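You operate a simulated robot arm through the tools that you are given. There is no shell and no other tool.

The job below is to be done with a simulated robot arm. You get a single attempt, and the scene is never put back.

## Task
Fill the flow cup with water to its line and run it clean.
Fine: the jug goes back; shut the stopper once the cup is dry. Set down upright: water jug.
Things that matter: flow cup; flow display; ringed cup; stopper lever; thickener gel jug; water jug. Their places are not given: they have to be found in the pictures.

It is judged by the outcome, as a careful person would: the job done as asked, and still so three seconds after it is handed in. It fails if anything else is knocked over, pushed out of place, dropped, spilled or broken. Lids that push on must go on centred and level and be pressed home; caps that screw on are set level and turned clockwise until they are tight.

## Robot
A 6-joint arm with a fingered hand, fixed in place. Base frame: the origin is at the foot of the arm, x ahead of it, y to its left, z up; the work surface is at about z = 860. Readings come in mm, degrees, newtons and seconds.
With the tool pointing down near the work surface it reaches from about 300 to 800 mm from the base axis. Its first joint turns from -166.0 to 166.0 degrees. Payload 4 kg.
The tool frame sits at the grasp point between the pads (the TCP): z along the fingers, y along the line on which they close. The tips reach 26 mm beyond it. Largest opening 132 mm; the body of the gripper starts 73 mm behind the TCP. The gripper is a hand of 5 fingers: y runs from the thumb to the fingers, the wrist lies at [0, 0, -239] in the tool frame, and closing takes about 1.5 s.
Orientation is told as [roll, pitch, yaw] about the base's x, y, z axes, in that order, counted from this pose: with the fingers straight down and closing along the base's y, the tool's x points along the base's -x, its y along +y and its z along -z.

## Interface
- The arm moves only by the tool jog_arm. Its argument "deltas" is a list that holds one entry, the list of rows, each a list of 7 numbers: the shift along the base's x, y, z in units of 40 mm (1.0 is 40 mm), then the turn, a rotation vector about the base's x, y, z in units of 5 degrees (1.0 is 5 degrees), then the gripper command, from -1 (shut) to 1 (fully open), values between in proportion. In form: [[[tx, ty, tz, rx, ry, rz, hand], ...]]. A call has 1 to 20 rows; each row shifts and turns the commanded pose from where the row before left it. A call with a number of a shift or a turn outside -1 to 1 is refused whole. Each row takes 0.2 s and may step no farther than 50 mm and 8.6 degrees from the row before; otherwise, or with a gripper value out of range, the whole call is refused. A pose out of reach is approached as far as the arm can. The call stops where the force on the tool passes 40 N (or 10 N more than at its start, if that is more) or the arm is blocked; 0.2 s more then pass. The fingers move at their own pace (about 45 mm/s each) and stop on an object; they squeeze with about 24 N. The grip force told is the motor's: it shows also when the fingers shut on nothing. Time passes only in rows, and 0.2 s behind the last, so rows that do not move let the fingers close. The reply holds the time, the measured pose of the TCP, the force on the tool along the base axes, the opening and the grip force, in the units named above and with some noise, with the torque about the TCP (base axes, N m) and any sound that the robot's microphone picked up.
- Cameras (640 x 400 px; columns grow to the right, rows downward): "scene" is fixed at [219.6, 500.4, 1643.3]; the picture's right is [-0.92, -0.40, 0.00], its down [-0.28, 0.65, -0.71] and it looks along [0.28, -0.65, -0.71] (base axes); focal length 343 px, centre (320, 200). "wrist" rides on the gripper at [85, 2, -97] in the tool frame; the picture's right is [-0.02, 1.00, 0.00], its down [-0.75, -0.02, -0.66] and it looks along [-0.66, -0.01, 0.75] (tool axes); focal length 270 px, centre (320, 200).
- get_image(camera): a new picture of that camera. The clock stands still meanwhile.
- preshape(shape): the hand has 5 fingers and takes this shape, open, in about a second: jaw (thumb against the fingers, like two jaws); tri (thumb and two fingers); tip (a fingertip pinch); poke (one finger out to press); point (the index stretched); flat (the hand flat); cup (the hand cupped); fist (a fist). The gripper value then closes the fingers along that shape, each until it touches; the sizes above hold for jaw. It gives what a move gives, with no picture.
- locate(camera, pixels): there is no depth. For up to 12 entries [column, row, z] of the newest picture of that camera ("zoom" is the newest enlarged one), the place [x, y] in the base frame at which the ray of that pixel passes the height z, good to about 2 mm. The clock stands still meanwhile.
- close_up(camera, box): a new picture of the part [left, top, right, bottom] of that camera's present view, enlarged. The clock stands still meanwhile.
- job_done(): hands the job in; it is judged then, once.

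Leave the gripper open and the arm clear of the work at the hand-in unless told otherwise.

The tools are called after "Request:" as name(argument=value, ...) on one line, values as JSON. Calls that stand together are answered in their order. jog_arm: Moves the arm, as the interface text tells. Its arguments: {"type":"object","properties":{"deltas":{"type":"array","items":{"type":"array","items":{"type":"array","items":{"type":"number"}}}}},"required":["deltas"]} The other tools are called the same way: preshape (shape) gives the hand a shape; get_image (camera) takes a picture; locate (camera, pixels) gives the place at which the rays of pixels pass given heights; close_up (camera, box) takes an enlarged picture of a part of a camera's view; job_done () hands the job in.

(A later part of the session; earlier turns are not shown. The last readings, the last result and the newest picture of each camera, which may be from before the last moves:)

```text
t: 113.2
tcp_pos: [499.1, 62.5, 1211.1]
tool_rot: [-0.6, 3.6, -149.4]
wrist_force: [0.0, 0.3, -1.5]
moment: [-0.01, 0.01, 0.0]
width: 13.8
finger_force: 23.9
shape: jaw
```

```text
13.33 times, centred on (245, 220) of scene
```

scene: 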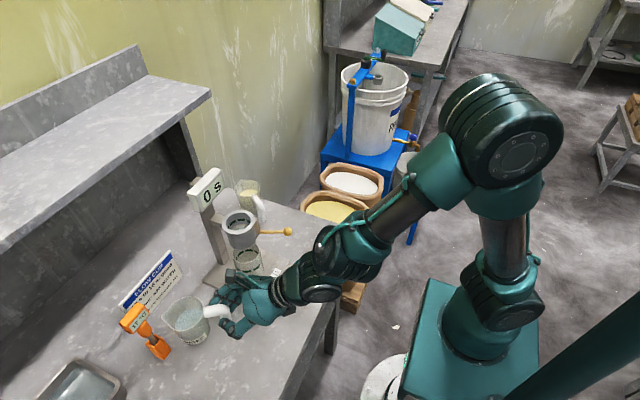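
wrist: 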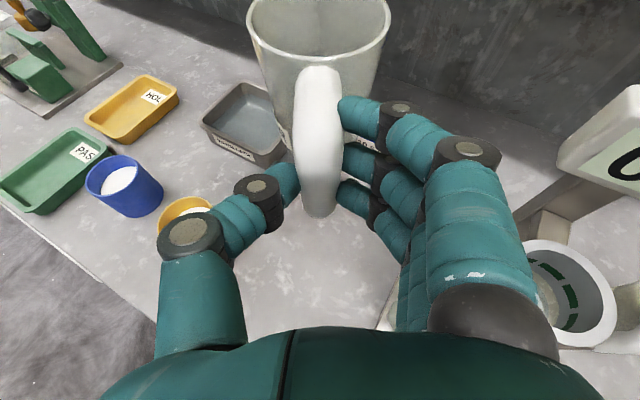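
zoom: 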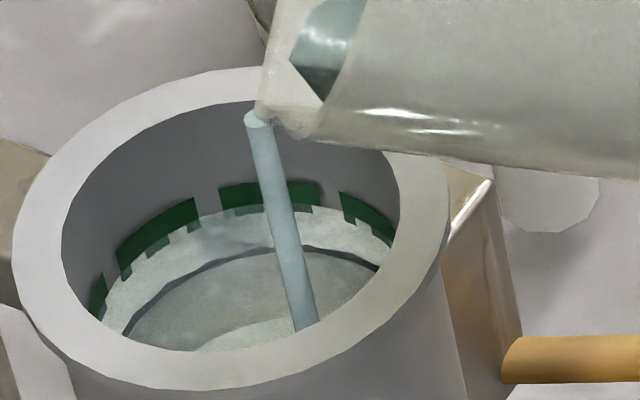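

Surface ≈205; mid-dash is ≈201. One more row.

Request:
jog_arm(deltas=[[[0, 0, 0, 0, 0, 0, -1]]])

Request:
close_up(camera="scene", box=[230, 210, 260, 230])

```text
t: 113.6
tcp_pos: [498.3, 62.2, 1211.7]
tool_rot: [-0.7, 3.6, -149.5]
wrist_force: [0.4, -0.7, -1.7]
moment: [0.01, 0.01, 0.02]
width: 13.3
finger_force: 24.3
shape: jaw
```

```text
16.00 times, centred on (245, 220) of scene
```

zoom: 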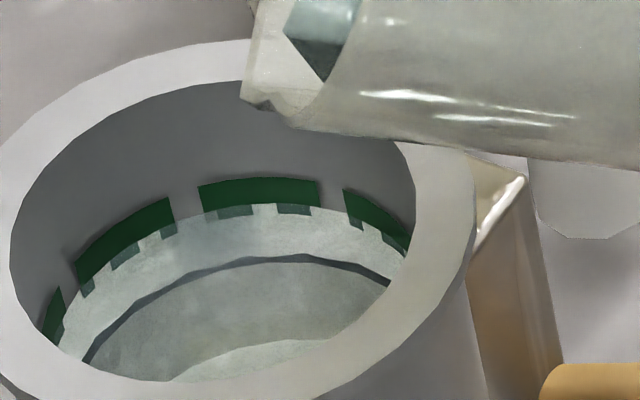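

Flow stopped again; the surface cuts the dashes about a third up (row 206; dash 180–216). A last 0.75° to reach the middle.

Request:
jog_arm(deltas=[[[0.027, 0.016, 0.018, -0.075, 0.13, 0, -1], [0, 0, 0, 0, 0, 0, -1], [0, 0, 0, 0, 0, 0, -1], [0, 0, 0, 0, 0, 0, -1]]])

Request:
close_up(camera="scene", box=[230, 210, 260, 230])

```text
t: 114.6
tcp_pos: [500.9, 62.0, 1211.7]
tool_rot: [-0.7, 2.8, -149.5]
wrist_force: [-0.5, 0.6, -1.1]
moment: [0.01, 0.01, 0.01]
width: 13.5
finger_force: 23.8
shape: jaw
```

```text
16.00 times, centred on (245, 220) of scene
```

zoom: 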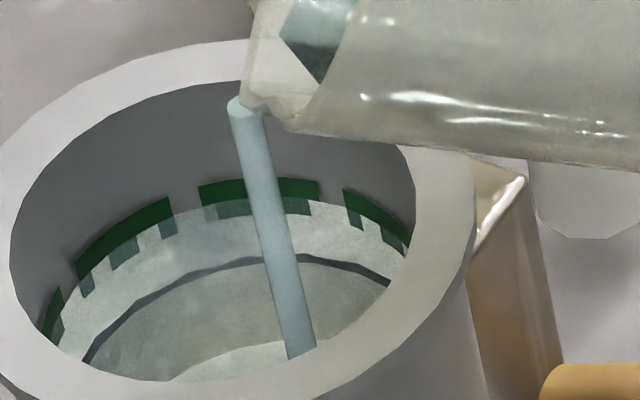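

Surface is mid-dash now (≈199). Stop pouring: tilt back quickly about the lip to 42°.

Request:
jog_arm(deltas=[[[-0.21, -0.121, -0.16, 0.5, -0.866, 0, -1], [-0.195, -0.1125, -0.19, 0.5, -0.866, 0, -1], [-0.178, -0.1025, -0.215, 0.5, -0.866, 0, -1], [-0.16, -0.0925, -0.235, 0.5, -0.866, 0, -1], [-0.143, -0.0825, -0.2475, 0.5, -0.866, 0, -1], [0, 0, 0.2, 0, 0, 0, -1]]])

Request:
close_up(camera="scene", box=[195, 160, 295, 270])

Request:
close_up(camera="scene", box=[230, 210, 260, 230])

```text
t: 116.0
tcp_pos: [464.7, 42.2, 1178.7]
tool_rot: [-0.4, 27.9, -149.5]
wrist_force: [-0.2, 0.0, -0.7]
moment: [-0.02, 0.07, -0.02]
width: 13.3
finger_force: 24.6
shape: jaw
```

```text
3.64 times, centred on (245, 215) of scene
```

zoom: 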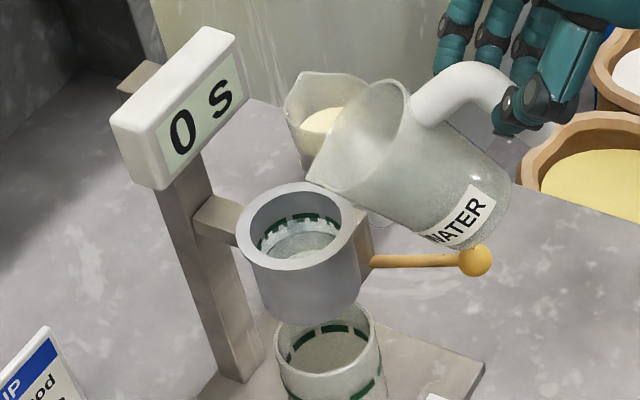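

```text
16.00 times, centred on (245, 220) of scene
```

zoom: 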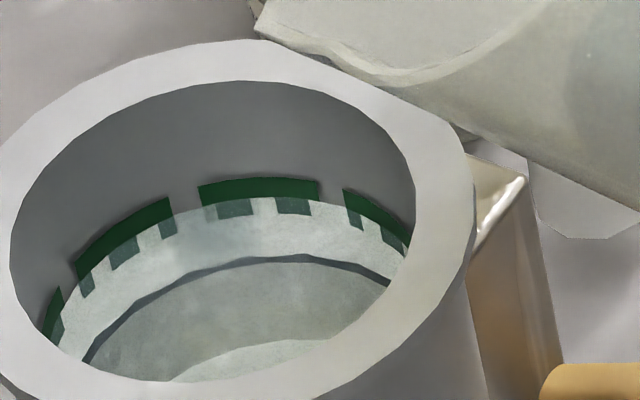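

Level stands at mid-line and holds. Now raise the jug and tilt it back to 24°, then carry it back over the table to the previous set-down spot while righting it.

Request:
jog_arm(deltas=[[[0, 0, 0.4, 0, 0, 0, -1], [0, 0, 0.5, 0, 0, 0, -1], [0, 0, 0.5, 0, 0, 0, -1], [0, 0, 0.4, 0, 0, 0, -1], [-0.0574, -0.033, -0.1646, 0.3, -0.52, 0, -1], [-0.0574, -0.033, -0.1646, 0.3, -0.52, 0, -1], [-0.0574, -0.033, -0.1646, 0.3, -0.52, 0, -1], [-0.0574, -0.033, -0.1646, 0.3, -0.52, 0, -1], [-0.0574, -0.033, -0.1646, 0.3, -0.52, 0, -1], [-0.0574, -0.033, -0.1646, 0.3, -0.52, 0, -1], [0, 0, 0, 0, 0, 0, -1]]])

Request:
jog_arm(deltas=[[[0, 0.28, -0.118, 0.2, -0.346, 0, -1], [0, 0.45, -0.118, 0.2, -0.346, 0, -1], [0, 0.55, -0.118, 0.2, -0.346, 0, -1], [0, 0.6, -0.118, 0.2, -0.346, 0, -1], [0, 0.6, -0.118, 0.2, -0.346, 0, -1], [0, 0.6, -0.118, 0.2, -0.346, 0, -1], [0, 0.55, -0.118, 0.2, -0.346, 0, -1], [0.366, 0.47, -0.118, 0.2, -0.346, 0, -1], [0.366, 0.47, -0.118, 0.2, -0.346, 0, -1], [0.366, 0.45, -0.118, 0.2, -0.346, 0, -1], [0.366, 0.43, -0.118, 0.2, -0.346, 0, -1], [0.366, 0.3, -0.118, 0.2, -0.346, 0, -1], [0, 0, 0, 0, 0, 0, -1]]])

Request:
get_image(camera="scene")

Request:
get_image(camera="wrist")

```text
t: 118.4
tcp_pos: [452.4, 34.7, 1208.8]
tool_rot: [-0.2, 45.9, -149.3]
wrist_force: [0.1, 0.6, -1.0]
moment: [-0.03, 0.0, -0.01]
width: 13.5
finger_force: 23.8
shape: jaw
```

```text
t: 121.2
tcp_pos: [523.8, 265.3, 1156.0]
tool_rot: [0.5, 69.9, -148.6]
wrist_force: [-0.6, 1.0, -0.1]
moment: [-0.07, 0.08, 0.0]
width: 13.6
finger_force: 24.4
shape: jaw
```

```text
taken
```

scene: 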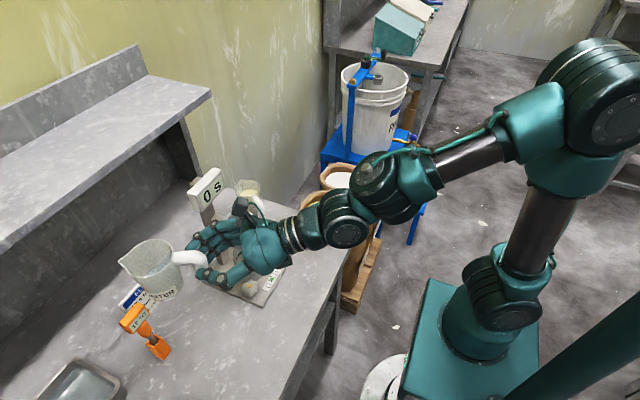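

```text
taken
```

wrist: 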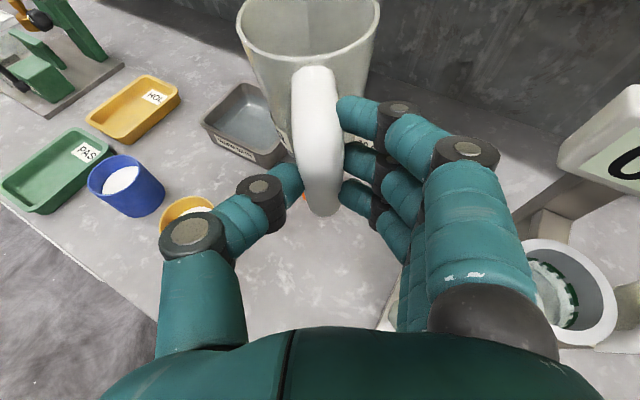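

The jug is upright over the table. Lower to about 25 mm above the table, then check its attitude.

Request:
jog_arm(deltas=[[[0, 0, -0.4, 0, 0, 0, -1], [0, 0, -0.7, 0, 0, 0, -1], [0, 0, -0.8, 0, 0, 0, -1], [0, 0, -0.8, 0, 0, 0, -1], [0, 0, -0.8, 0, 0, 0, -1], [0, 0, -0.7, 0, 0, 0, -1], [0, 0, -0.6, 0, 0, 0, -1], [0, 0, -0.4, 0, 0, 0, -1], [0, 0, 0, 0, 0, 0, -1]]])

Request:
close_up(camera="scene", box=[120, 260, 280, 380])

Request:
get_image(camera="wrist")

```text
t: 123.2
tcp_pos: [522.3, 262.9, 944.7]
tool_rot: [0.6, 69.9, -148.5]
wrist_force: [0.8, 0.4, -0.7]
moment: [-0.03, 0.06, 0.02]
width: 13.9
finger_force: 23.6
shape: jaw
```

```text
3.33 times, centred on (200, 320) of scene
```

zoom: 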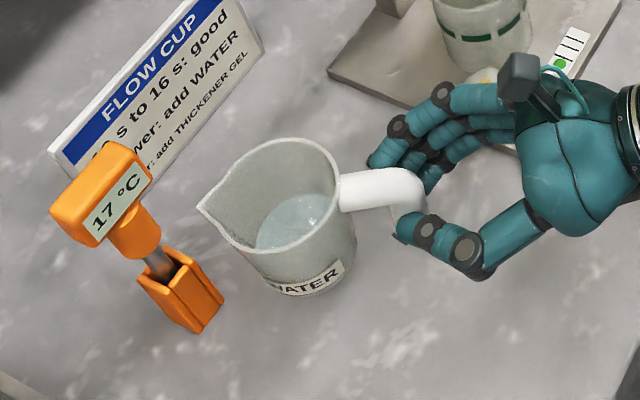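

```text
taken
```

wrist: 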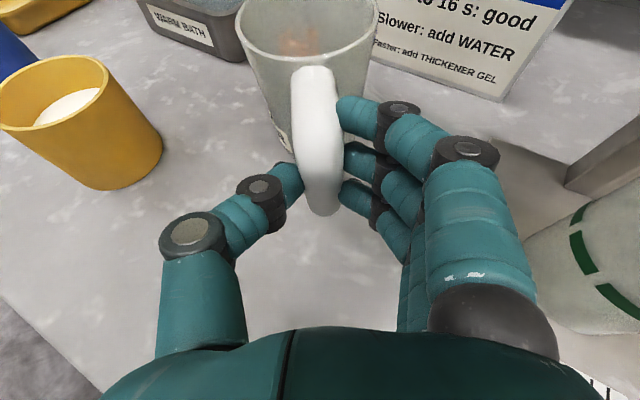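

Looks level. Lower the last 25 mm gently.

Request:
jog_arm(deltas=[[[0, 0, -0.25, 0, 0, 0, -1], [0, 0, -0.2, 0, 0, 0, -1], [0, 0, -0.1, 0, 0, 0, -1], [0, 0, -0.05, 0, 0, 0, -1], [0, 0, 0, 0, 0, 0, -1]]])

Request:
close_up(camera="scene", box=[120, 260, 280, 380])

```text
t: 124.4
tcp_pos: [524.6, 263.2, 921.1]
tool_rot: [0.5, 69.8, -148.5]
wrist_force: [0.6, -0.5, -0.8]
moment: [-0.01, 0.08, 0.0]
width: 13.4
finger_force: 23.5
shape: jaw
```

```text
3.33 times, centred on (200, 320) of scene
```

zoom: 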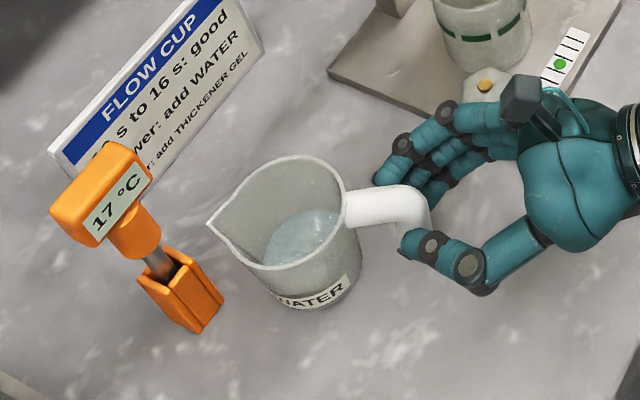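

About 2 mm to go; easing down and releasing gradually.

Request:
jog_arm(deltas=[[[0, 0, -0.05, 0, 0, 0, -1], [0, 0, -0.02, 0, 0, 0, -1], [0, 0, 0, 0, 0, 0, -1]]])

```text
t: 125.2
tcp_pos: [524.6, 264.1, 919.0]
tool_rot: [0.6, 69.8, -148.6]
wrist_force: [-0.7, -0.6, -0.9]
moment: [-0.05, 0.07, 0.01]
width: 13.7
finger_force: 24.1
shape: jaw
```

Request:
jog_arm(deltas=[[[0, 0, -0.03, 0, 0, 0, -1], [0, 0, -0.03, 0, 0, 0, -1], [0, 0, 0, 0, 0, 0, -1]]])

Request:
close_up(camera="scene", box=[170, 270, 250, 350])

```text
t: 126.0
tcp_pos: [524.2, 264.3, 915.9]
tool_rot: [0.5, 69.9, -148.6]
wrist_force: [0.2, -1.1, 1.0]
moment: [0.04, -0.02, 0.01]
width: 13.8
finger_force: 24.3
shape: jaw
```

```text
5.00 times, centred on (210, 310) of scene
```

zoom: 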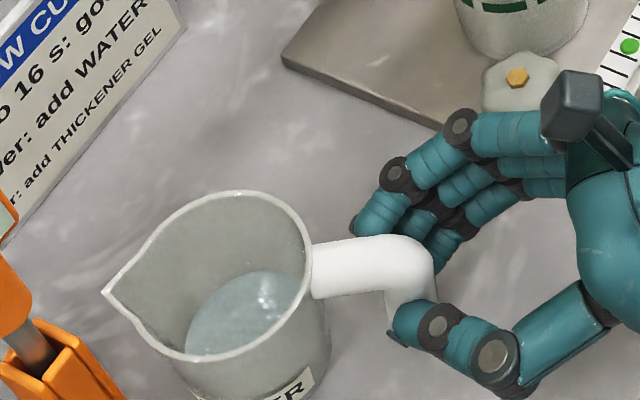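

Force reversed to +1 N: it rests on the table. Opening gradually.

Request:
jog_arm(deltas=[[[0, 0, 0, 0, 0, 0, -0.85], [0, 0, 0, 0, 0, 0, -0.7], [0, 0, 0, 0, 0, 0, -0.55], [0, 0, 0, 0, 0, 0, -0.4], [0, 0, 0, 0, 0, 0, -0.2], [0, 0, 0, 0, 0, 0, 0], [0, 0, 0, 0, 0, 0, 0]]])

Request:
get_image(camera="wrist")

Request:
close_up(camera="scene", box=[120, 260, 280, 380])

```text
t: 127.6
tcp_pos: [524.7, 264.5, 917.2]
tool_rot: [0.6, 69.7, -148.6]
wrist_force: [-1.0, -0.9, 1.1]
moment: [0.0, -0.01, -0.03]
width: 64.8
finger_force: 0.1
shape: jaw
```

```text
taken
```

wrist: 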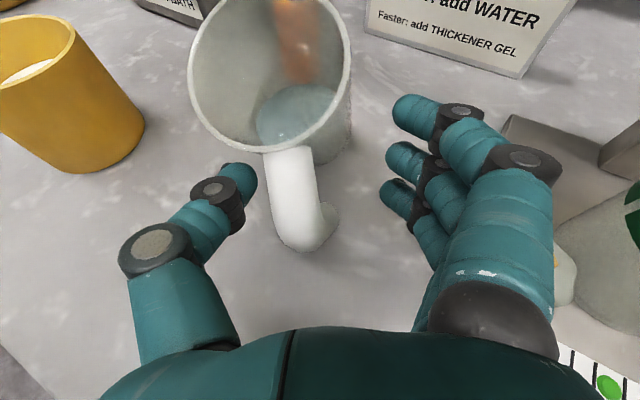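

```text
3.33 times, centred on (200, 320) of scene
```

zoom: 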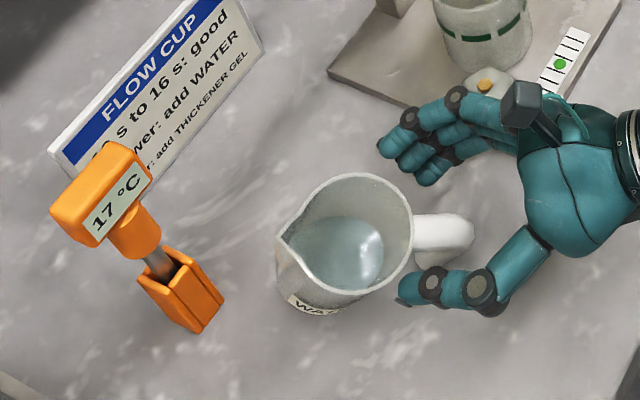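

The jug seems to be rocking back toward the hand after release. I keep the hand still for one row and look again.

Request:
jog_arm(deltas=[[[0, 0, 0, 0, 0, 0, 0]]])

Request:
get_image(camera="wrist")

Request:
close_up(camera="scene", box=[120, 260, 280, 380])

```text
t: 128.0
tcp_pos: [523.8, 264.5, 916.6]
tool_rot: [0.5, 69.8, -148.6]
wrist_force: [-0.5, 0.1, -0.1]
moment: [0.0, -0.02, 0.0]
width: 65.1
finger_force: 0.1
shape: jaw
```

```text
taken
```

wrist: 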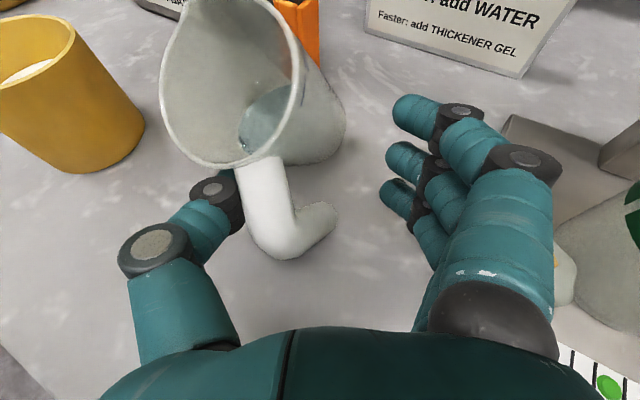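

```text
3.33 times, centred on (200, 320) of scene
```

zoom: 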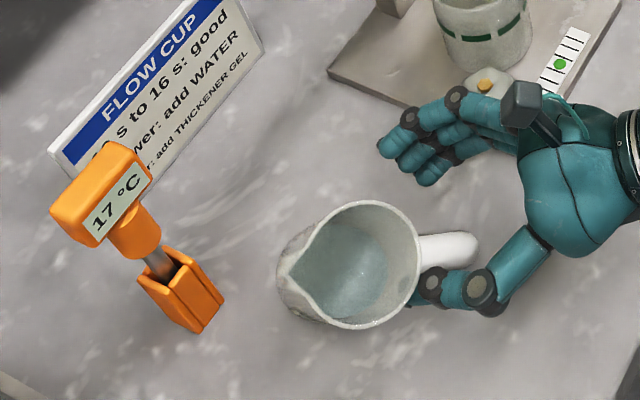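

The jug is leaning over onto the thumb, about 30°, still holding its little water. I'll close the hand a bit so the thumb pushes it back up and the fingers catch it, then look.

Request:
jog_arm(deltas=[[[0, 0, 0, 0, 0, 0, -0.3]]])

Request:
get_image(camera="wrist")

Request:
close_up(camera="scene", box=[120, 260, 280, 380])

```text
t: 128.4
tcp_pos: [524.0, 264.7, 917.3]
tool_rot: [0.6, 69.8, -148.6]
wrist_force: [-0.3, -1.1, -0.4]
moment: [-0.01, 0.0, 0.0]
width: 47.1
finger_force: 0.1
shape: jaw
```

```text
taken
```

wrist: 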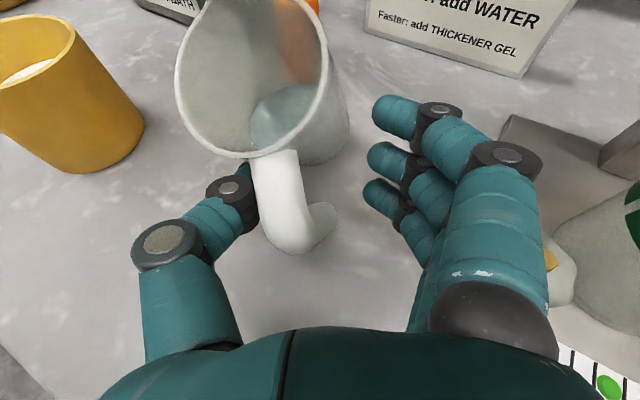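

```text
3.33 times, centred on (200, 320) of scene
```

zoom: 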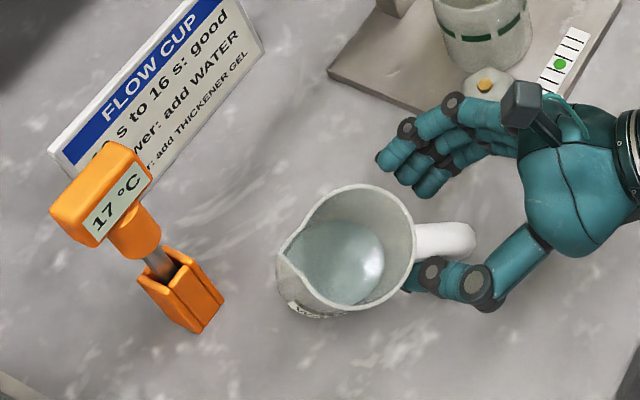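

Closing does raise it again. Continue closing slowly.

Request:
jog_arm(deltas=[[[0, 0, 0, 0, 0, 0, -0.5]]])

Request:
get_image(camera="wrist")

Request:
close_up(camera="scene", box=[120, 260, 280, 380])

```text
t: 128.8
tcp_pos: [523.7, 266.0, 916.9]
tool_rot: [0.6, 69.8, -148.6]
wrist_force: [1.0, 0.1, 0.5]
moment: [-0.03, 0.03, 0.02]
width: 33.4
finger_force: 0.0
shape: jaw
```

```text
taken
```

wrist: 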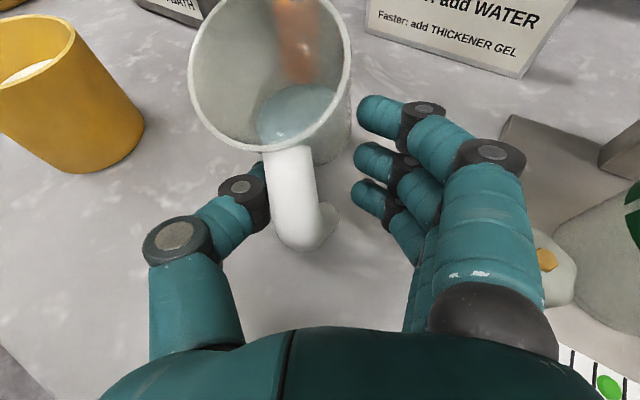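

```text
3.33 times, centred on (200, 320) of scene
```

zoom: 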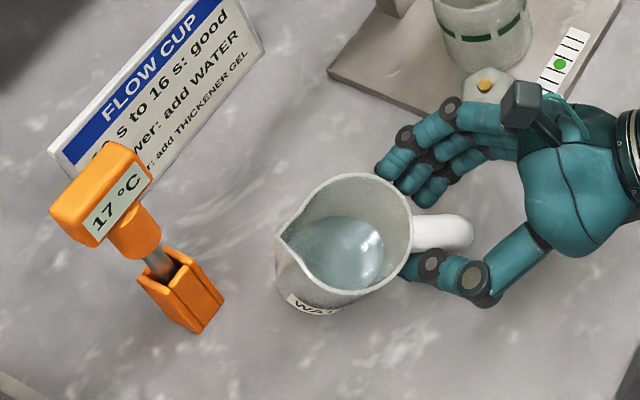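

The jug leans back on its handle end (nearly empty, it is back-heavy), now between thumb and fingers. I'll close fully to grip the handle again, then lift it and right it by tilting the hand forward.

Request:
jog_arm(deltas=[[[0, 0, 0, 0, 0, 0, -0.7], [0, 0, 0, 0, 0, 0, -0.85], [0, 0, 0, 0, 0, 0, -1], [0, 0, 0, 0, 0, 0, -1]]])

Request:
get_image(camera="wrist")

Request:
close_up(camera="scene", box=[120, 260, 280, 380])

```text
t: 129.8
tcp_pos: [523.8, 263.9, 916.0]
tool_rot: [0.7, 69.8, -148.5]
wrist_force: [-1.0, -0.2, -0.9]
moment: [-0.05, -0.03, -0.02]
width: 0.1
finger_force: 23.7
shape: jaw
```

```text
taken
```

wrist: 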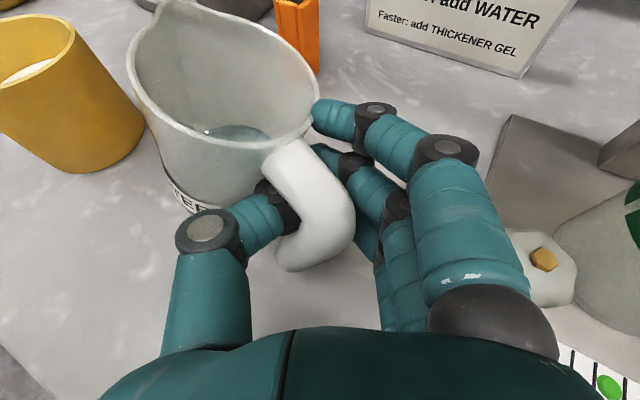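

```text
3.33 times, centred on (200, 320) of scene
```

zoom: 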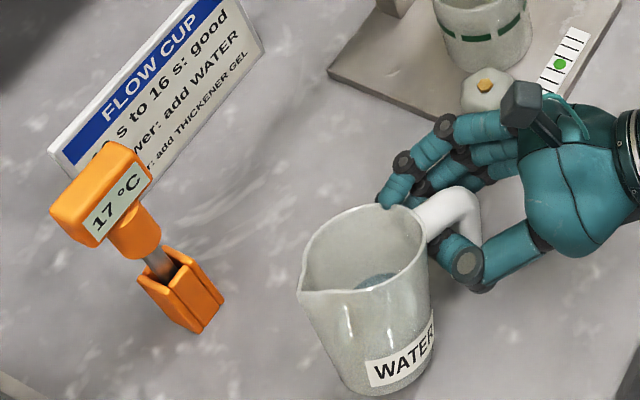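

The thumb went through the handle's window and the jug stands upright again but turned left. I need to understand the contacts before moving; close-ups.

Request:
close_up(camera="wrist", box=[110, 20, 410, 300])

Request:
close_up(camera="scene", box=[185, 295, 285, 375])

Request:
locate(camera="zoom", pixels=[[170, 300, 945], [380, 245, 945], [280, 200, 945], [340, 375, 860], [255, 290, 945]])

```text
1.43 times, centred on (260, 160) of wrist
```

zoom: 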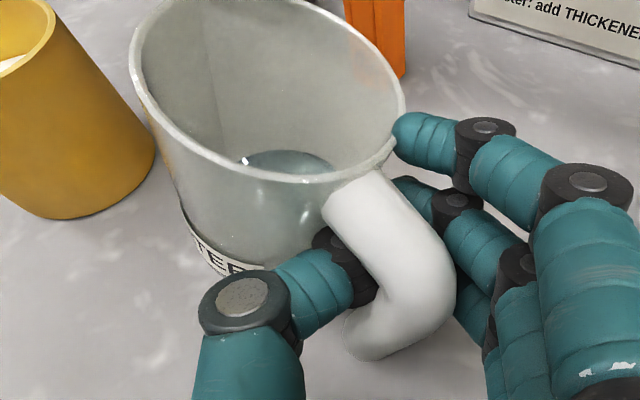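

```text
5.00 times, centred on (235, 335) of scene
```

zoom: 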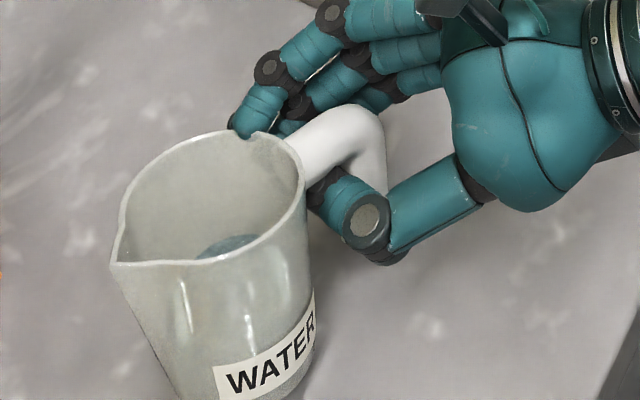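

```text
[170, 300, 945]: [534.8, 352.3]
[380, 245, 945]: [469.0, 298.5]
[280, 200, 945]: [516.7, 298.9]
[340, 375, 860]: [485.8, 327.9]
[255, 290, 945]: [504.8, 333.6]
```

Request:
close_up(camera="scene", box=[180, 290, 300, 390])

Request:
locate(camera="zoom", pixels=[[242, 186, 945], [160, 240, 945], [305, 150, 945], [233, 245, 945], [255, 135, 945], [290, 325, 870], [248, 335, 870], [325, 300, 870]])

```text
4.00 times, centred on (240, 340) of scene
```

zoom: 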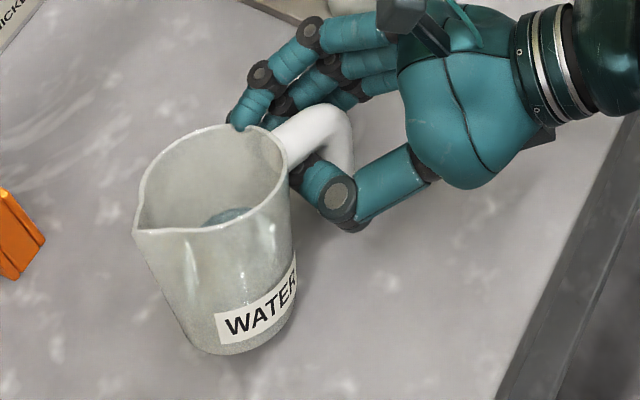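

```text
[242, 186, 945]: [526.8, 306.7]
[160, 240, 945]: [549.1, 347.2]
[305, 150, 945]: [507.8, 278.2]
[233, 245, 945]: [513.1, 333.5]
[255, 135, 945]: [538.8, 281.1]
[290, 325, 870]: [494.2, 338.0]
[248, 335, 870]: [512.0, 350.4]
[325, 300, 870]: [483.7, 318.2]
```

The jug is held in a closed loop (thumb through the window), leaning back ~20°. Since the loop is closed it can't drop: I'll lift it 15 mm and tilt the hand forward 20°, which should right it, then look.

Request:
jog_arm(deltas=[[[0, 0, 0.1, 0, 0, 0, -1], [0, 0, 0.15, 0, 0, 0, -1], [0, 0, 0.15, 0, 0, 0, -1], [0, 0, 0, 0, 0, 0, -1]]])

Request:
get_image(camera="wrist")

Request:
close_up(camera="scene", box=[180, 290, 300, 390])

```text
t: 130.8
tcp_pos: [525.8, 263.6, 933.2]
tool_rot: [0.6, 69.7, -148.6]
wrist_force: [-0.6, -0.2, -0.7]
moment: [-0.06, 0.03, -0.05]
width: 0.0
finger_force: 24.0
shape: jaw
```

```text
taken
```

wrist: 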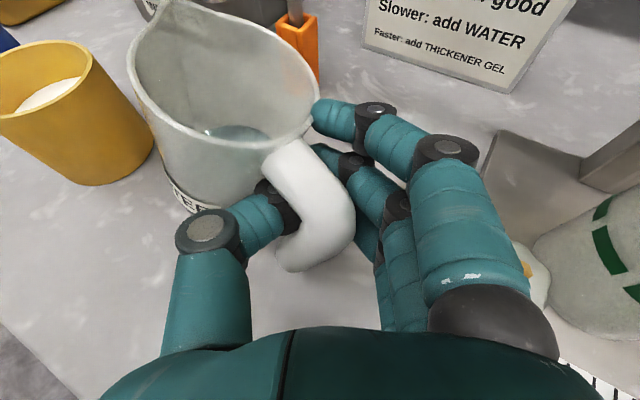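

```text
4.00 times, centred on (240, 340) of scene
```

zoom: 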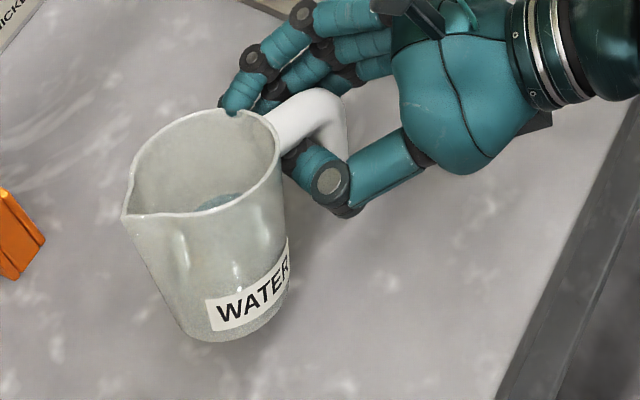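

The jug rides rigidly in the loop, but leans about 30° to the fingers' side (right of the hand). I'll raise 50 mm and roll the hand −30° about its forward axis to right the jug.

Request:
jog_arm(deltas=[[[0, 0, 0.5, 0, 0, 0, -1], [0, 0, 0.7, 0, 0, 0, -1], [0, 0, 0, -0.853, -0.522, 0, -1], [0, 0, 0, -0.853, -0.522, 0, -1], [0, 0, 0, -0.853, -0.522, 0, -1], [0, 0, 0, -0.853, -0.522, 0, -1], [0, 0, 0, 0, 0, 0, -1]]])

Request:
get_image(camera="wrist")

Request:
close_up(camera="scene", box=[160, 250, 300, 370])

```text
t: 132.4
tcp_pos: [525.9, 265.2, 979.8]
tool_rot: [47.2, 61.9, -105.6]
wrist_force: [0.2, 0.9, -1.4]
moment: [-0.04, 0.01, -0.02]
width: 0.0
finger_force: 23.7
shape: jaw
```

```text
taken
```

wrist: 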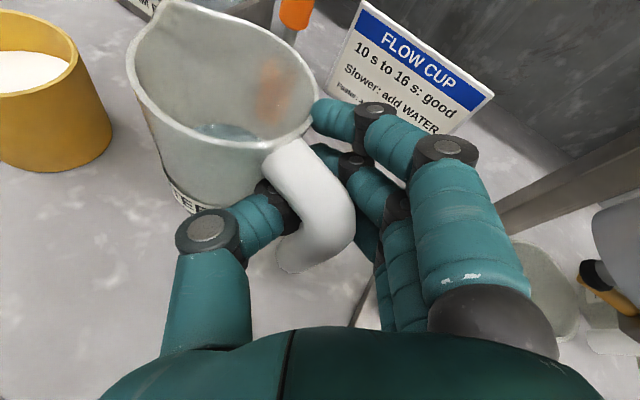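

```text
3.33 times, centred on (230, 310) of scene
```

zoom: 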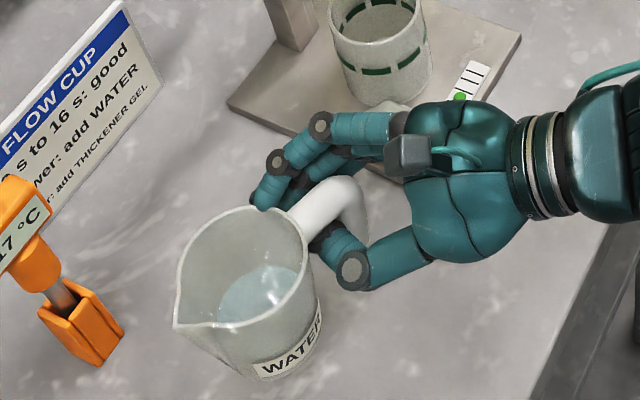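

Closer to upright now. Taking enlarged views to measure the remaining lean.

Request:
close_up(camera="scene", box=[180, 300, 260, 370])

Request:
close_up(camera="wrist", box=[110, 0, 370, 280])

```text
5.71 times, centred on (220, 335) of scene
```

zoom: 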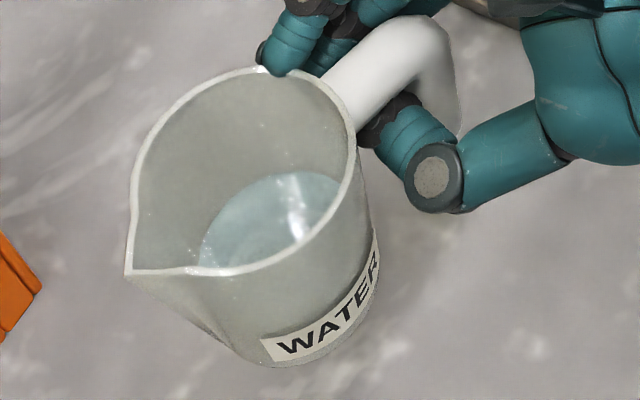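

```text
1.43 times, centred on (240, 140) of wrist
```

zoom: 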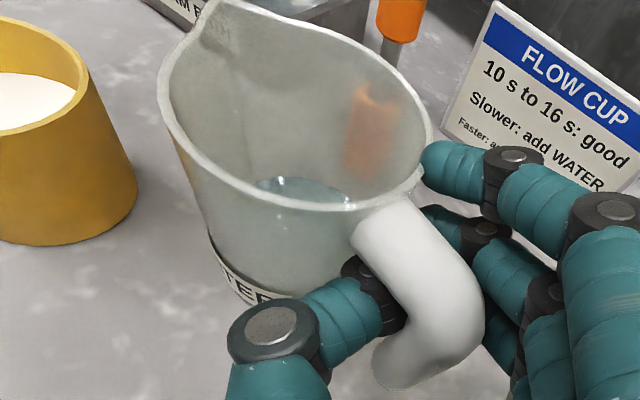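

By comparison with the first picture of the standing jug, it is now within about 4° of upright. Locating its spout and rim in the air (rim ≈ z 1008).

Request:
locate(camera="scene", pixels=[[186.3, 348, 1008], [206.9, 329.5, 1008], [226.5, 328, 1008], [199, 347, 1008], [217, 312, 1008], [213.5, 364, 923], [206.9, 329.5, 1000]])

Request:
locate(camera="zoom", pixels=[[205, 5, 1008], [158, 95, 1008], [432, 150, 1008], [300, 205, 1008], [295, 110, 1008], [295, 110, 1000]])

```text
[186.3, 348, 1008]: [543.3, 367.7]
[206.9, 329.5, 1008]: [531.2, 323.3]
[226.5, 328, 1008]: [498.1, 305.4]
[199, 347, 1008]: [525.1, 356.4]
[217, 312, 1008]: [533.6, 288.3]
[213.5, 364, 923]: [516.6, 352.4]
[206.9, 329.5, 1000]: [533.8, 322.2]
```

```text
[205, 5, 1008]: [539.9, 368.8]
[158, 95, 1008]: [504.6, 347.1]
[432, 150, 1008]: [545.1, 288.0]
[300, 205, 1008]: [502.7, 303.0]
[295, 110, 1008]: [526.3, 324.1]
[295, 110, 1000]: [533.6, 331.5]
```

Jug centre (528,324), heading 73°, i.e. turned 41° relative to the hand. I'll turn the hand −42° and move so the jug comes above its original place (549,274) with its original heading, adding a small roll correction.

Request:
jog_arm(deltas=[[[-0.05, -0.094, 0, 0, 0, -0.933, -1], [-0.05, -0.094, 0, 0, 0, -0.933, -1], [-0.05, -0.094, 0, 0, 0, -0.933, -1], [-0.05, -0.094, 0, 0, 0, -0.933, -1], [-0.05, -0.094, 0, 0, 0, -0.933, -1], [-0.05, -0.094, 0, 0, 0, -0.933, -1], [-0.05, -0.094, 0, 0, 0, -0.933, -1], [-0.05, -0.094, 0, 0, 0, -0.933, -1], [-0.05, -0.094, 0, 0, 0, -0.933, -1], [0, 0, 0, -0.786, 0.146, 0, -1], [0, 0, 0, 0, 0, 0, -1]]])

Request:
get_image(camera="wrist")

Request:
close_up(camera="scene", box=[185, 275, 265, 345])

Request:
get_image(camera="scene")

```text
t: 134.8
tcp_pos: [505.9, 229.0, 980.5]
tool_rot: [52.8, 59.0, -142.8]
wrist_force: [0.4, -0.7, -1.4]
moment: [-0.06, -0.01, -0.01]
width: 0.0
finger_force: 23.2
shape: jaw
```

```text
taken
```

wrist: 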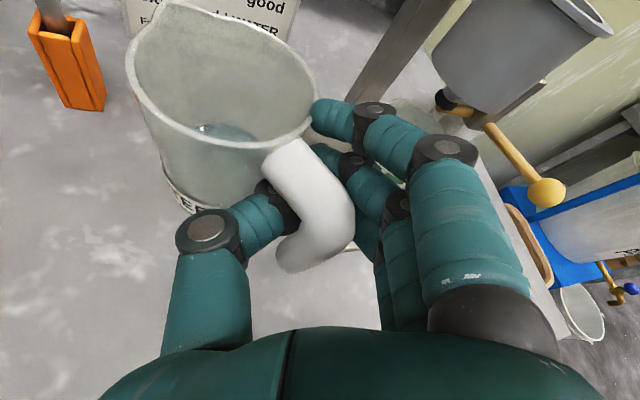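

```text
5.71 times, centred on (225, 310) of scene
```

zoom: 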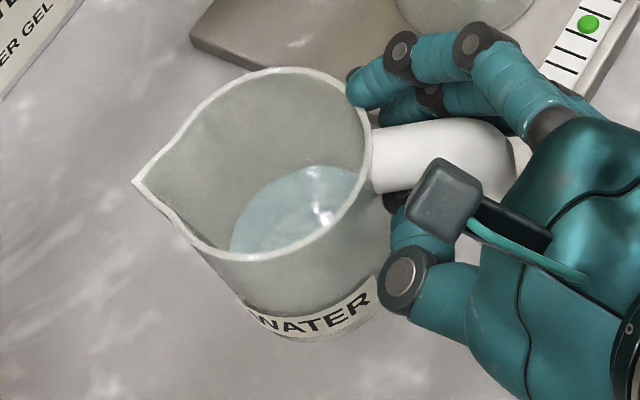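

```text
taken
```

scene: 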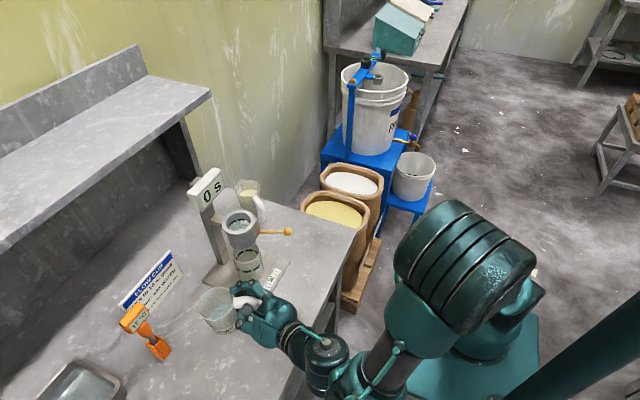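

The jug is above its original spot, leaning only a few degrees toward the spout. A small trim, then lower 50 mm.

Request:
jog_arm(deltas=[[[0, 0, -0.2, 0.45, -0.25, 0, -1], [0, 0, -0.4, 0, 0, 0, -1], [0, 0, -0.4, 0, 0, 0, -1], [0, 0, -0.2, 0, 0, 0, -1], [0, 0, 0, 0, 0, 0, -1]]])

Request:
close_up(camera="scene", box=[185, 280, 285, 360])

Request:
get_image(camera="wrist")

```text
t: 136.0
tcp_pos: [506.5, 227.9, 933.0]
tool_rot: [50.7, 61.4, -144.6]
wrist_force: [0.0, -0.1, -1.4]
moment: [-0.02, 0.03, -0.01]
width: 0.2
finger_force: 23.9
shape: jaw
```

```text
5.00 times, centred on (235, 320) of scene
```

zoom: 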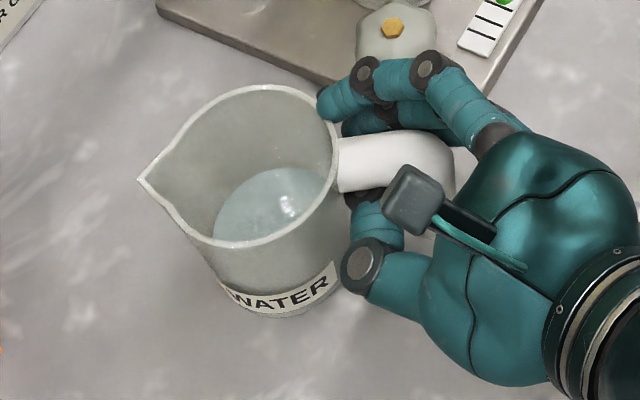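

```text
taken
```

wrist: 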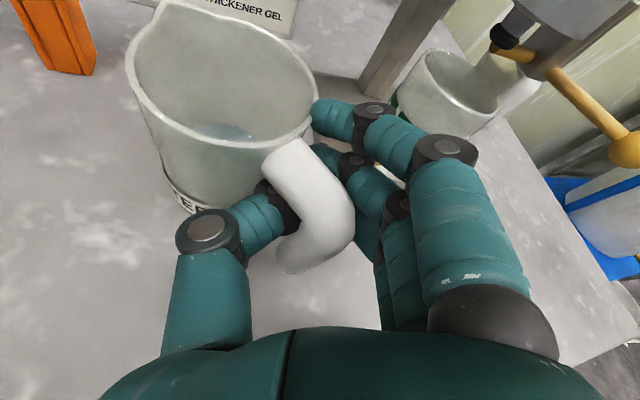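

Comparing with the very first picture: the base is within ~4 mm of its original place and the jug leans about 5° toward its spout. Trim 4° back, shift 4 mm, and lower to contact in small steps.

Request:
jog_arm(deltas=[[[0.09, 0.04, 0, 0.41, -0.69, 0, -1], [0, 0, -0.1, 0, 0, 0, -1], [0, 0, -0.1, 0, 0, 0, -1], [0, 0, 0, 0, 0, 0, -1]]])

Request:
close_up(camera="scene", box=[185, 280, 285, 360])

```text
t: 137.0
tcp_pos: [510.7, 231.6, 924.6]
tool_rot: [51.4, 65.4, -143.8]
wrist_force: [0.4, -1.0, 1.3]
moment: [0.0, -0.02, -0.04]
width: 0.1
finger_force: 23.5
shape: jaw
```

```text
5.00 times, centred on (235, 320) of scene
```

zoom: 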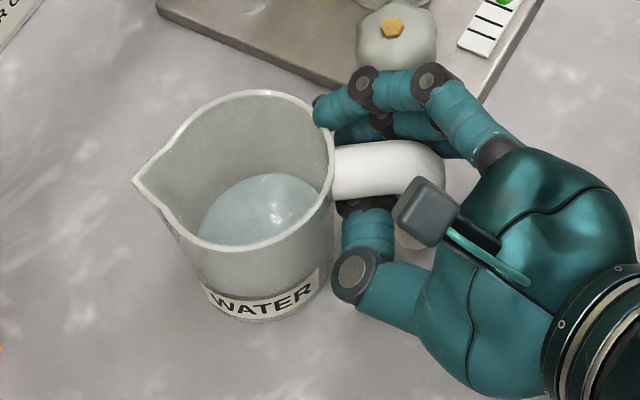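

It now looks upright within 1–2°. Checking contact by lowering 4 mm more.

Request:
jog_arm(deltas=[[[0, 0, -0.05, 0, 0, 0, -1], [0, 0, -0.05, 0, 0, 0, -1], [0, 0, 0, 0, 0, 0, -1]]])

Request:
close_up(camera="scene", box=[185, 280, 285, 360])

```text
t: 137.8
tcp_pos: [509.5, 231.1, 919.7]
tool_rot: [51.5, 65.4, -143.8]
wrist_force: [-0.5, -0.9, 2.2]
moment: [0.08, -0.04, 0.02]
width: 0.0
finger_force: 23.2
shape: jaw
```

```text
5.00 times, centred on (235, 320) of scene
```

zoom: 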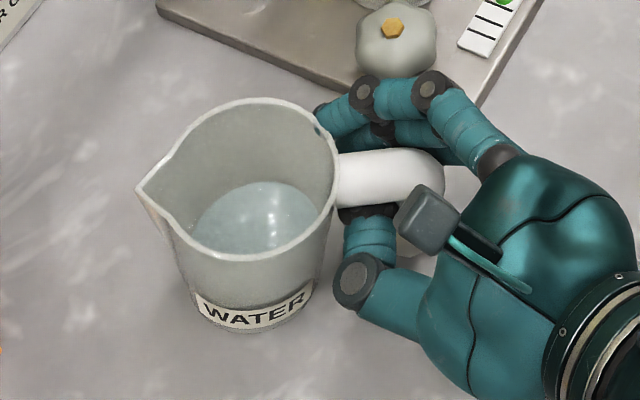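

Pressing the handle down tips the jug back slightly. I'll ease up 3 mm to leave it flat and unloaded.

Request:
jog_arm(deltas=[[[0, 0, 0.04, 0, 0, 0, -1], [0, 0, 0.035, 0, 0, 0, -1], [0, 0, 0, 0, 0, 0, -1]]])

Request:
close_up(camera="scene", box=[185, 280, 285, 360])

Request:
close_up(camera="wrist", box=[110, 0, 370, 280])

```text
t: 138.6
tcp_pos: [509.7, 232.8, 922.8]
tool_rot: [51.4, 65.4, -143.8]
wrist_force: [0.0, 0.4, -1.3]
moment: [-0.01, -0.01, -0.01]
width: 0.0
finger_force: 23.7
shape: jaw
```

```text
5.00 times, centred on (235, 320) of scene
```

zoom: 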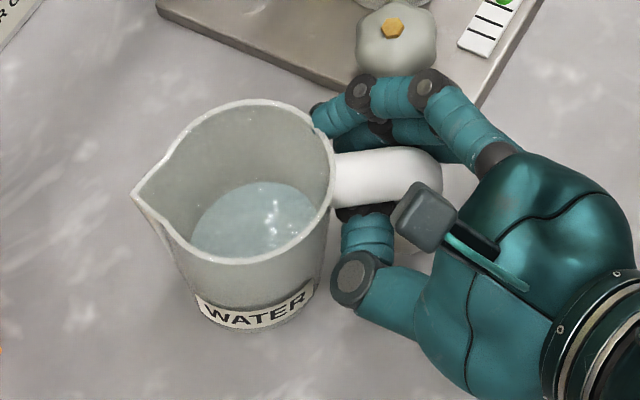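

```text
1.43 times, centred on (240, 140) of wrist
```

zoom: 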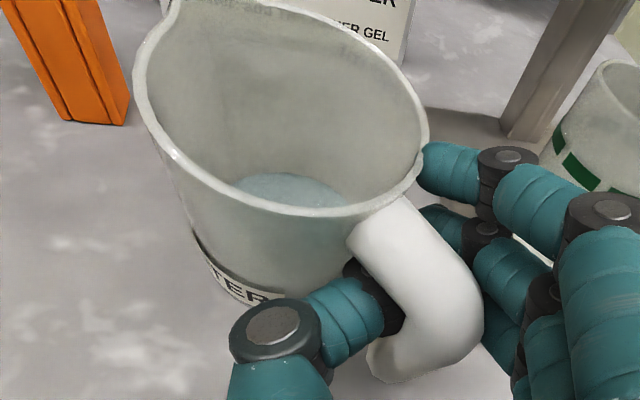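

Now it hangs with ~3° backward lean. Tilt forward 3.5° with a 2 mm rise.

Request:
jog_arm(deltas=[[[0, 0, 0.06, -0.36, 0.6, 0, -1], [0, 0, 0, 0, 0, 0, -1]]])

Request:
close_up(camera="scene", box=[185, 280, 285, 360])

```text
t: 139.2
tcp_pos: [509.5, 233.1, 925.4]
tool_rot: [50.8, 61.9, -144.5]
wrist_force: [-0.5, 0.0, -0.9]
moment: [-0.05, -0.01, -0.04]
width: 0.0
finger_force: 23.4
shape: jaw
```

```text
5.00 times, centred on (235, 320) of scene
```

zoom: 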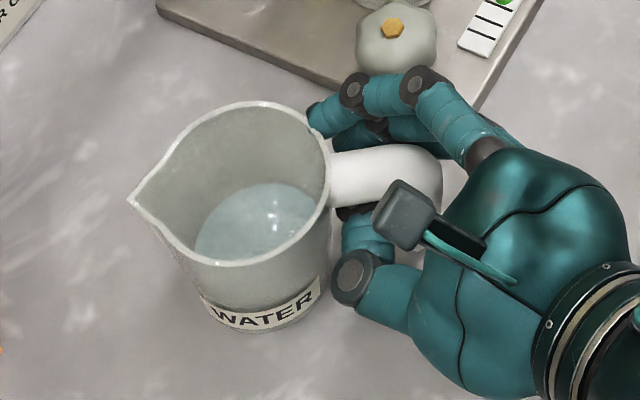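

Upright now. It's about 10 mm off its original place, so shift (−9,+2) mm at 3 mm higher, then lower back.

Request:
jog_arm(deltas=[[[0, 0, 0.08, 0, 0, 0, -1], [-0.11, 0.025, 0, 0, 0, 0, -1], [-0.11, 0.025, 0, 0, 0, 0, -1], [0, 0, -0.08, 0, 0, 0, -1], [0, 0, -0.03, 0, 0, 0, -1], [0, 0, 0, 0, 0, 0, -1]]])

Request:
close_up(camera="scene", box=[185, 280, 285, 360])

```text
t: 140.6
tcp_pos: [501.8, 235.5, 925.8]
tool_rot: [50.8, 61.9, -144.5]
wrist_force: [-0.6, 0.5, -0.6]
moment: [-0.03, 0.01, -0.01]
width: 0.2
finger_force: 24.4
shape: jaw
```

```text
5.00 times, centred on (235, 320) of scene
```

zoom: 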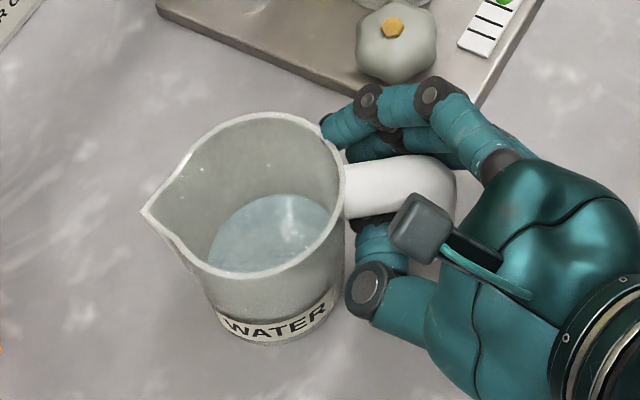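

Base is now exactly at its original pixel (227,349) and the jug is upright with a hair of forward lean. Lower by single millimetres to contact.

Request:
jog_arm(deltas=[[[0, 0, -0.03, 0, 0, 0, -1], [0, 0, 0, 0, 0, 0, -1]]])

Request:
jog_arm(deltas=[[[0, 0, -0.03, 0, 0, 0, -1], [0, 0, 0, 0, 0, 0, -1]]])

Request:
close_up(camera="scene", box=[185, 280, 285, 360])

```text
t: 141.2
tcp_pos: [501.0, 233.8, 924.7]
tool_rot: [50.7, 61.9, -144.3]
wrist_force: [-0.8, -0.5, 1.4]
moment: [0.02, -0.02, -0.02]
width: 0.0
finger_force: 23.5
shape: jaw
```

```text
t: 141.8
tcp_pos: [501.1, 233.9, 924.0]
tool_rot: [50.9, 61.9, -144.5]
wrist_force: [-1.1, -0.9, 3.4]
moment: [0.04, 0.0, -0.02]
width: 0.2
finger_force: 23.8
shape: jaw
```

```text
5.00 times, centred on (235, 320) of scene
```

zoom: 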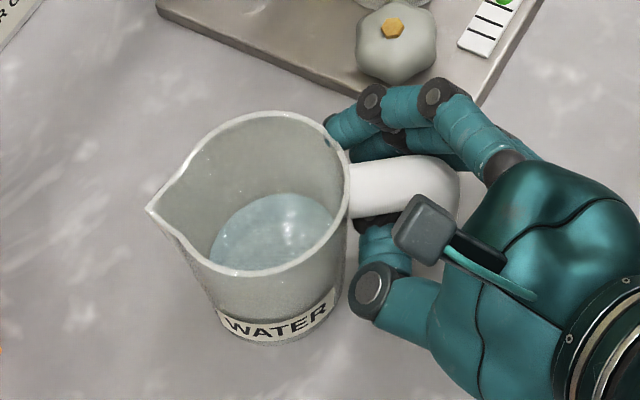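

It stands flat and upright (3.4 N press). I'll relieve the press by 1 mm and begin to open slowly, moving the hand back along the handle direction so the thumb leaves the window straight sideways.

Request:
jog_arm(deltas=[[[0, 0, 0.02, 0, 0, 0, -1], [-0.02, -0.01, 0, 0, 0, 0, -0.93], [-0.04, -0.025, 0, 0, 0, 0, -0.864], [0, 0, 0, 0, 0, 0, -0.864]]])

Request:
close_up(camera="scene", box=[185, 280, 285, 360])

Request:
close_up(camera="wrist", box=[110, 0, 410, 280])

```text
t: 142.8
tcp_pos: [498.3, 230.9, 924.0]
tool_rot: [50.8, 62.0, -144.4]
wrist_force: [0.2, -1.0, 0.3]
moment: [-0.01, 0.0, 0.01]
width: 8.8
finger_force: 0.0
shape: jaw
```

```text
5.00 times, centred on (235, 320) of scene
```

zoom: 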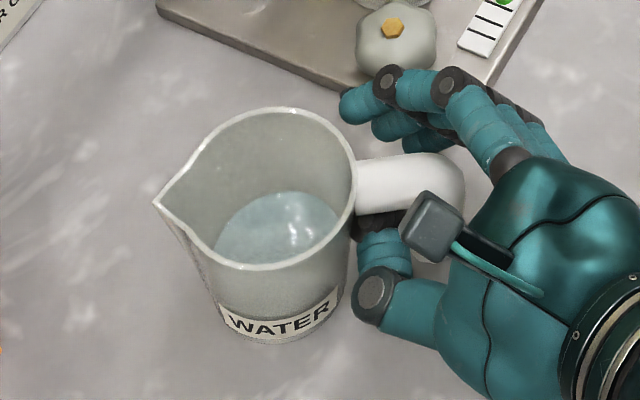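

```text
1.43 times, centred on (260, 140) of wrist
```

zoom: 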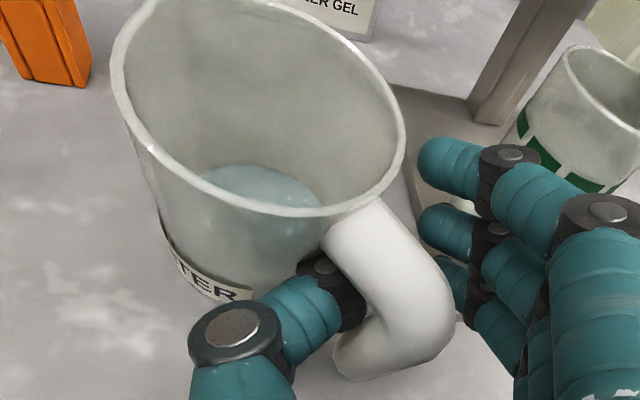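

Fingers are off on the right; but the thumb now rests against the bar's inside and pulled the jug ~3° back. I move forward 3 mm to let it stand flat.

Request:
jog_arm(deltas=[[[0.065, 0.04, 0, 0, 0, 0, -0.864], [0, 0, 0, 0, 0, 0, -0.864]]])

Request:
close_up(camera="scene", box=[185, 280, 285, 360])

Request:
close_up(camera="wrist", box=[110, 0, 410, 280])

```text
t: 143.4
tcp_pos: [501.6, 233.3, 923.8]
tool_rot: [50.8, 61.9, -144.4]
wrist_force: [0.1, 0.4, -0.3]
moment: [0.02, 0.03, 0.0]
width: 8.9
finger_force: 0.1
shape: jaw
```

```text
5.00 times, centred on (235, 320) of scene
```

zoom: 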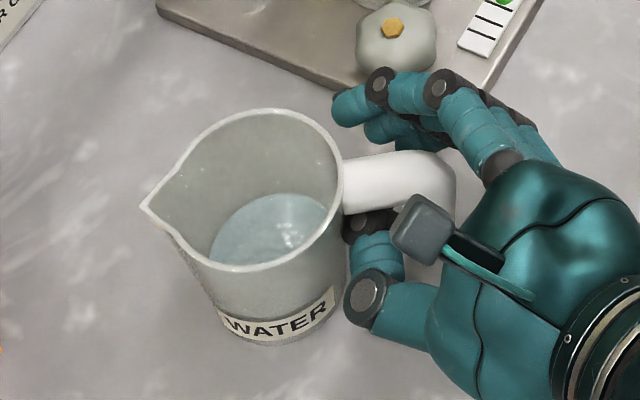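

```text
1.43 times, centred on (260, 140) of wrist
```

zoom: 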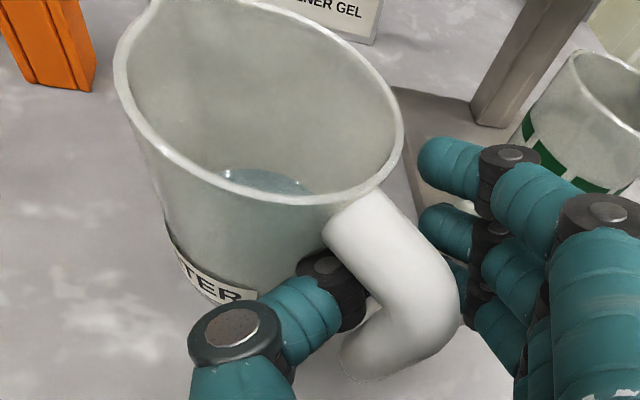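

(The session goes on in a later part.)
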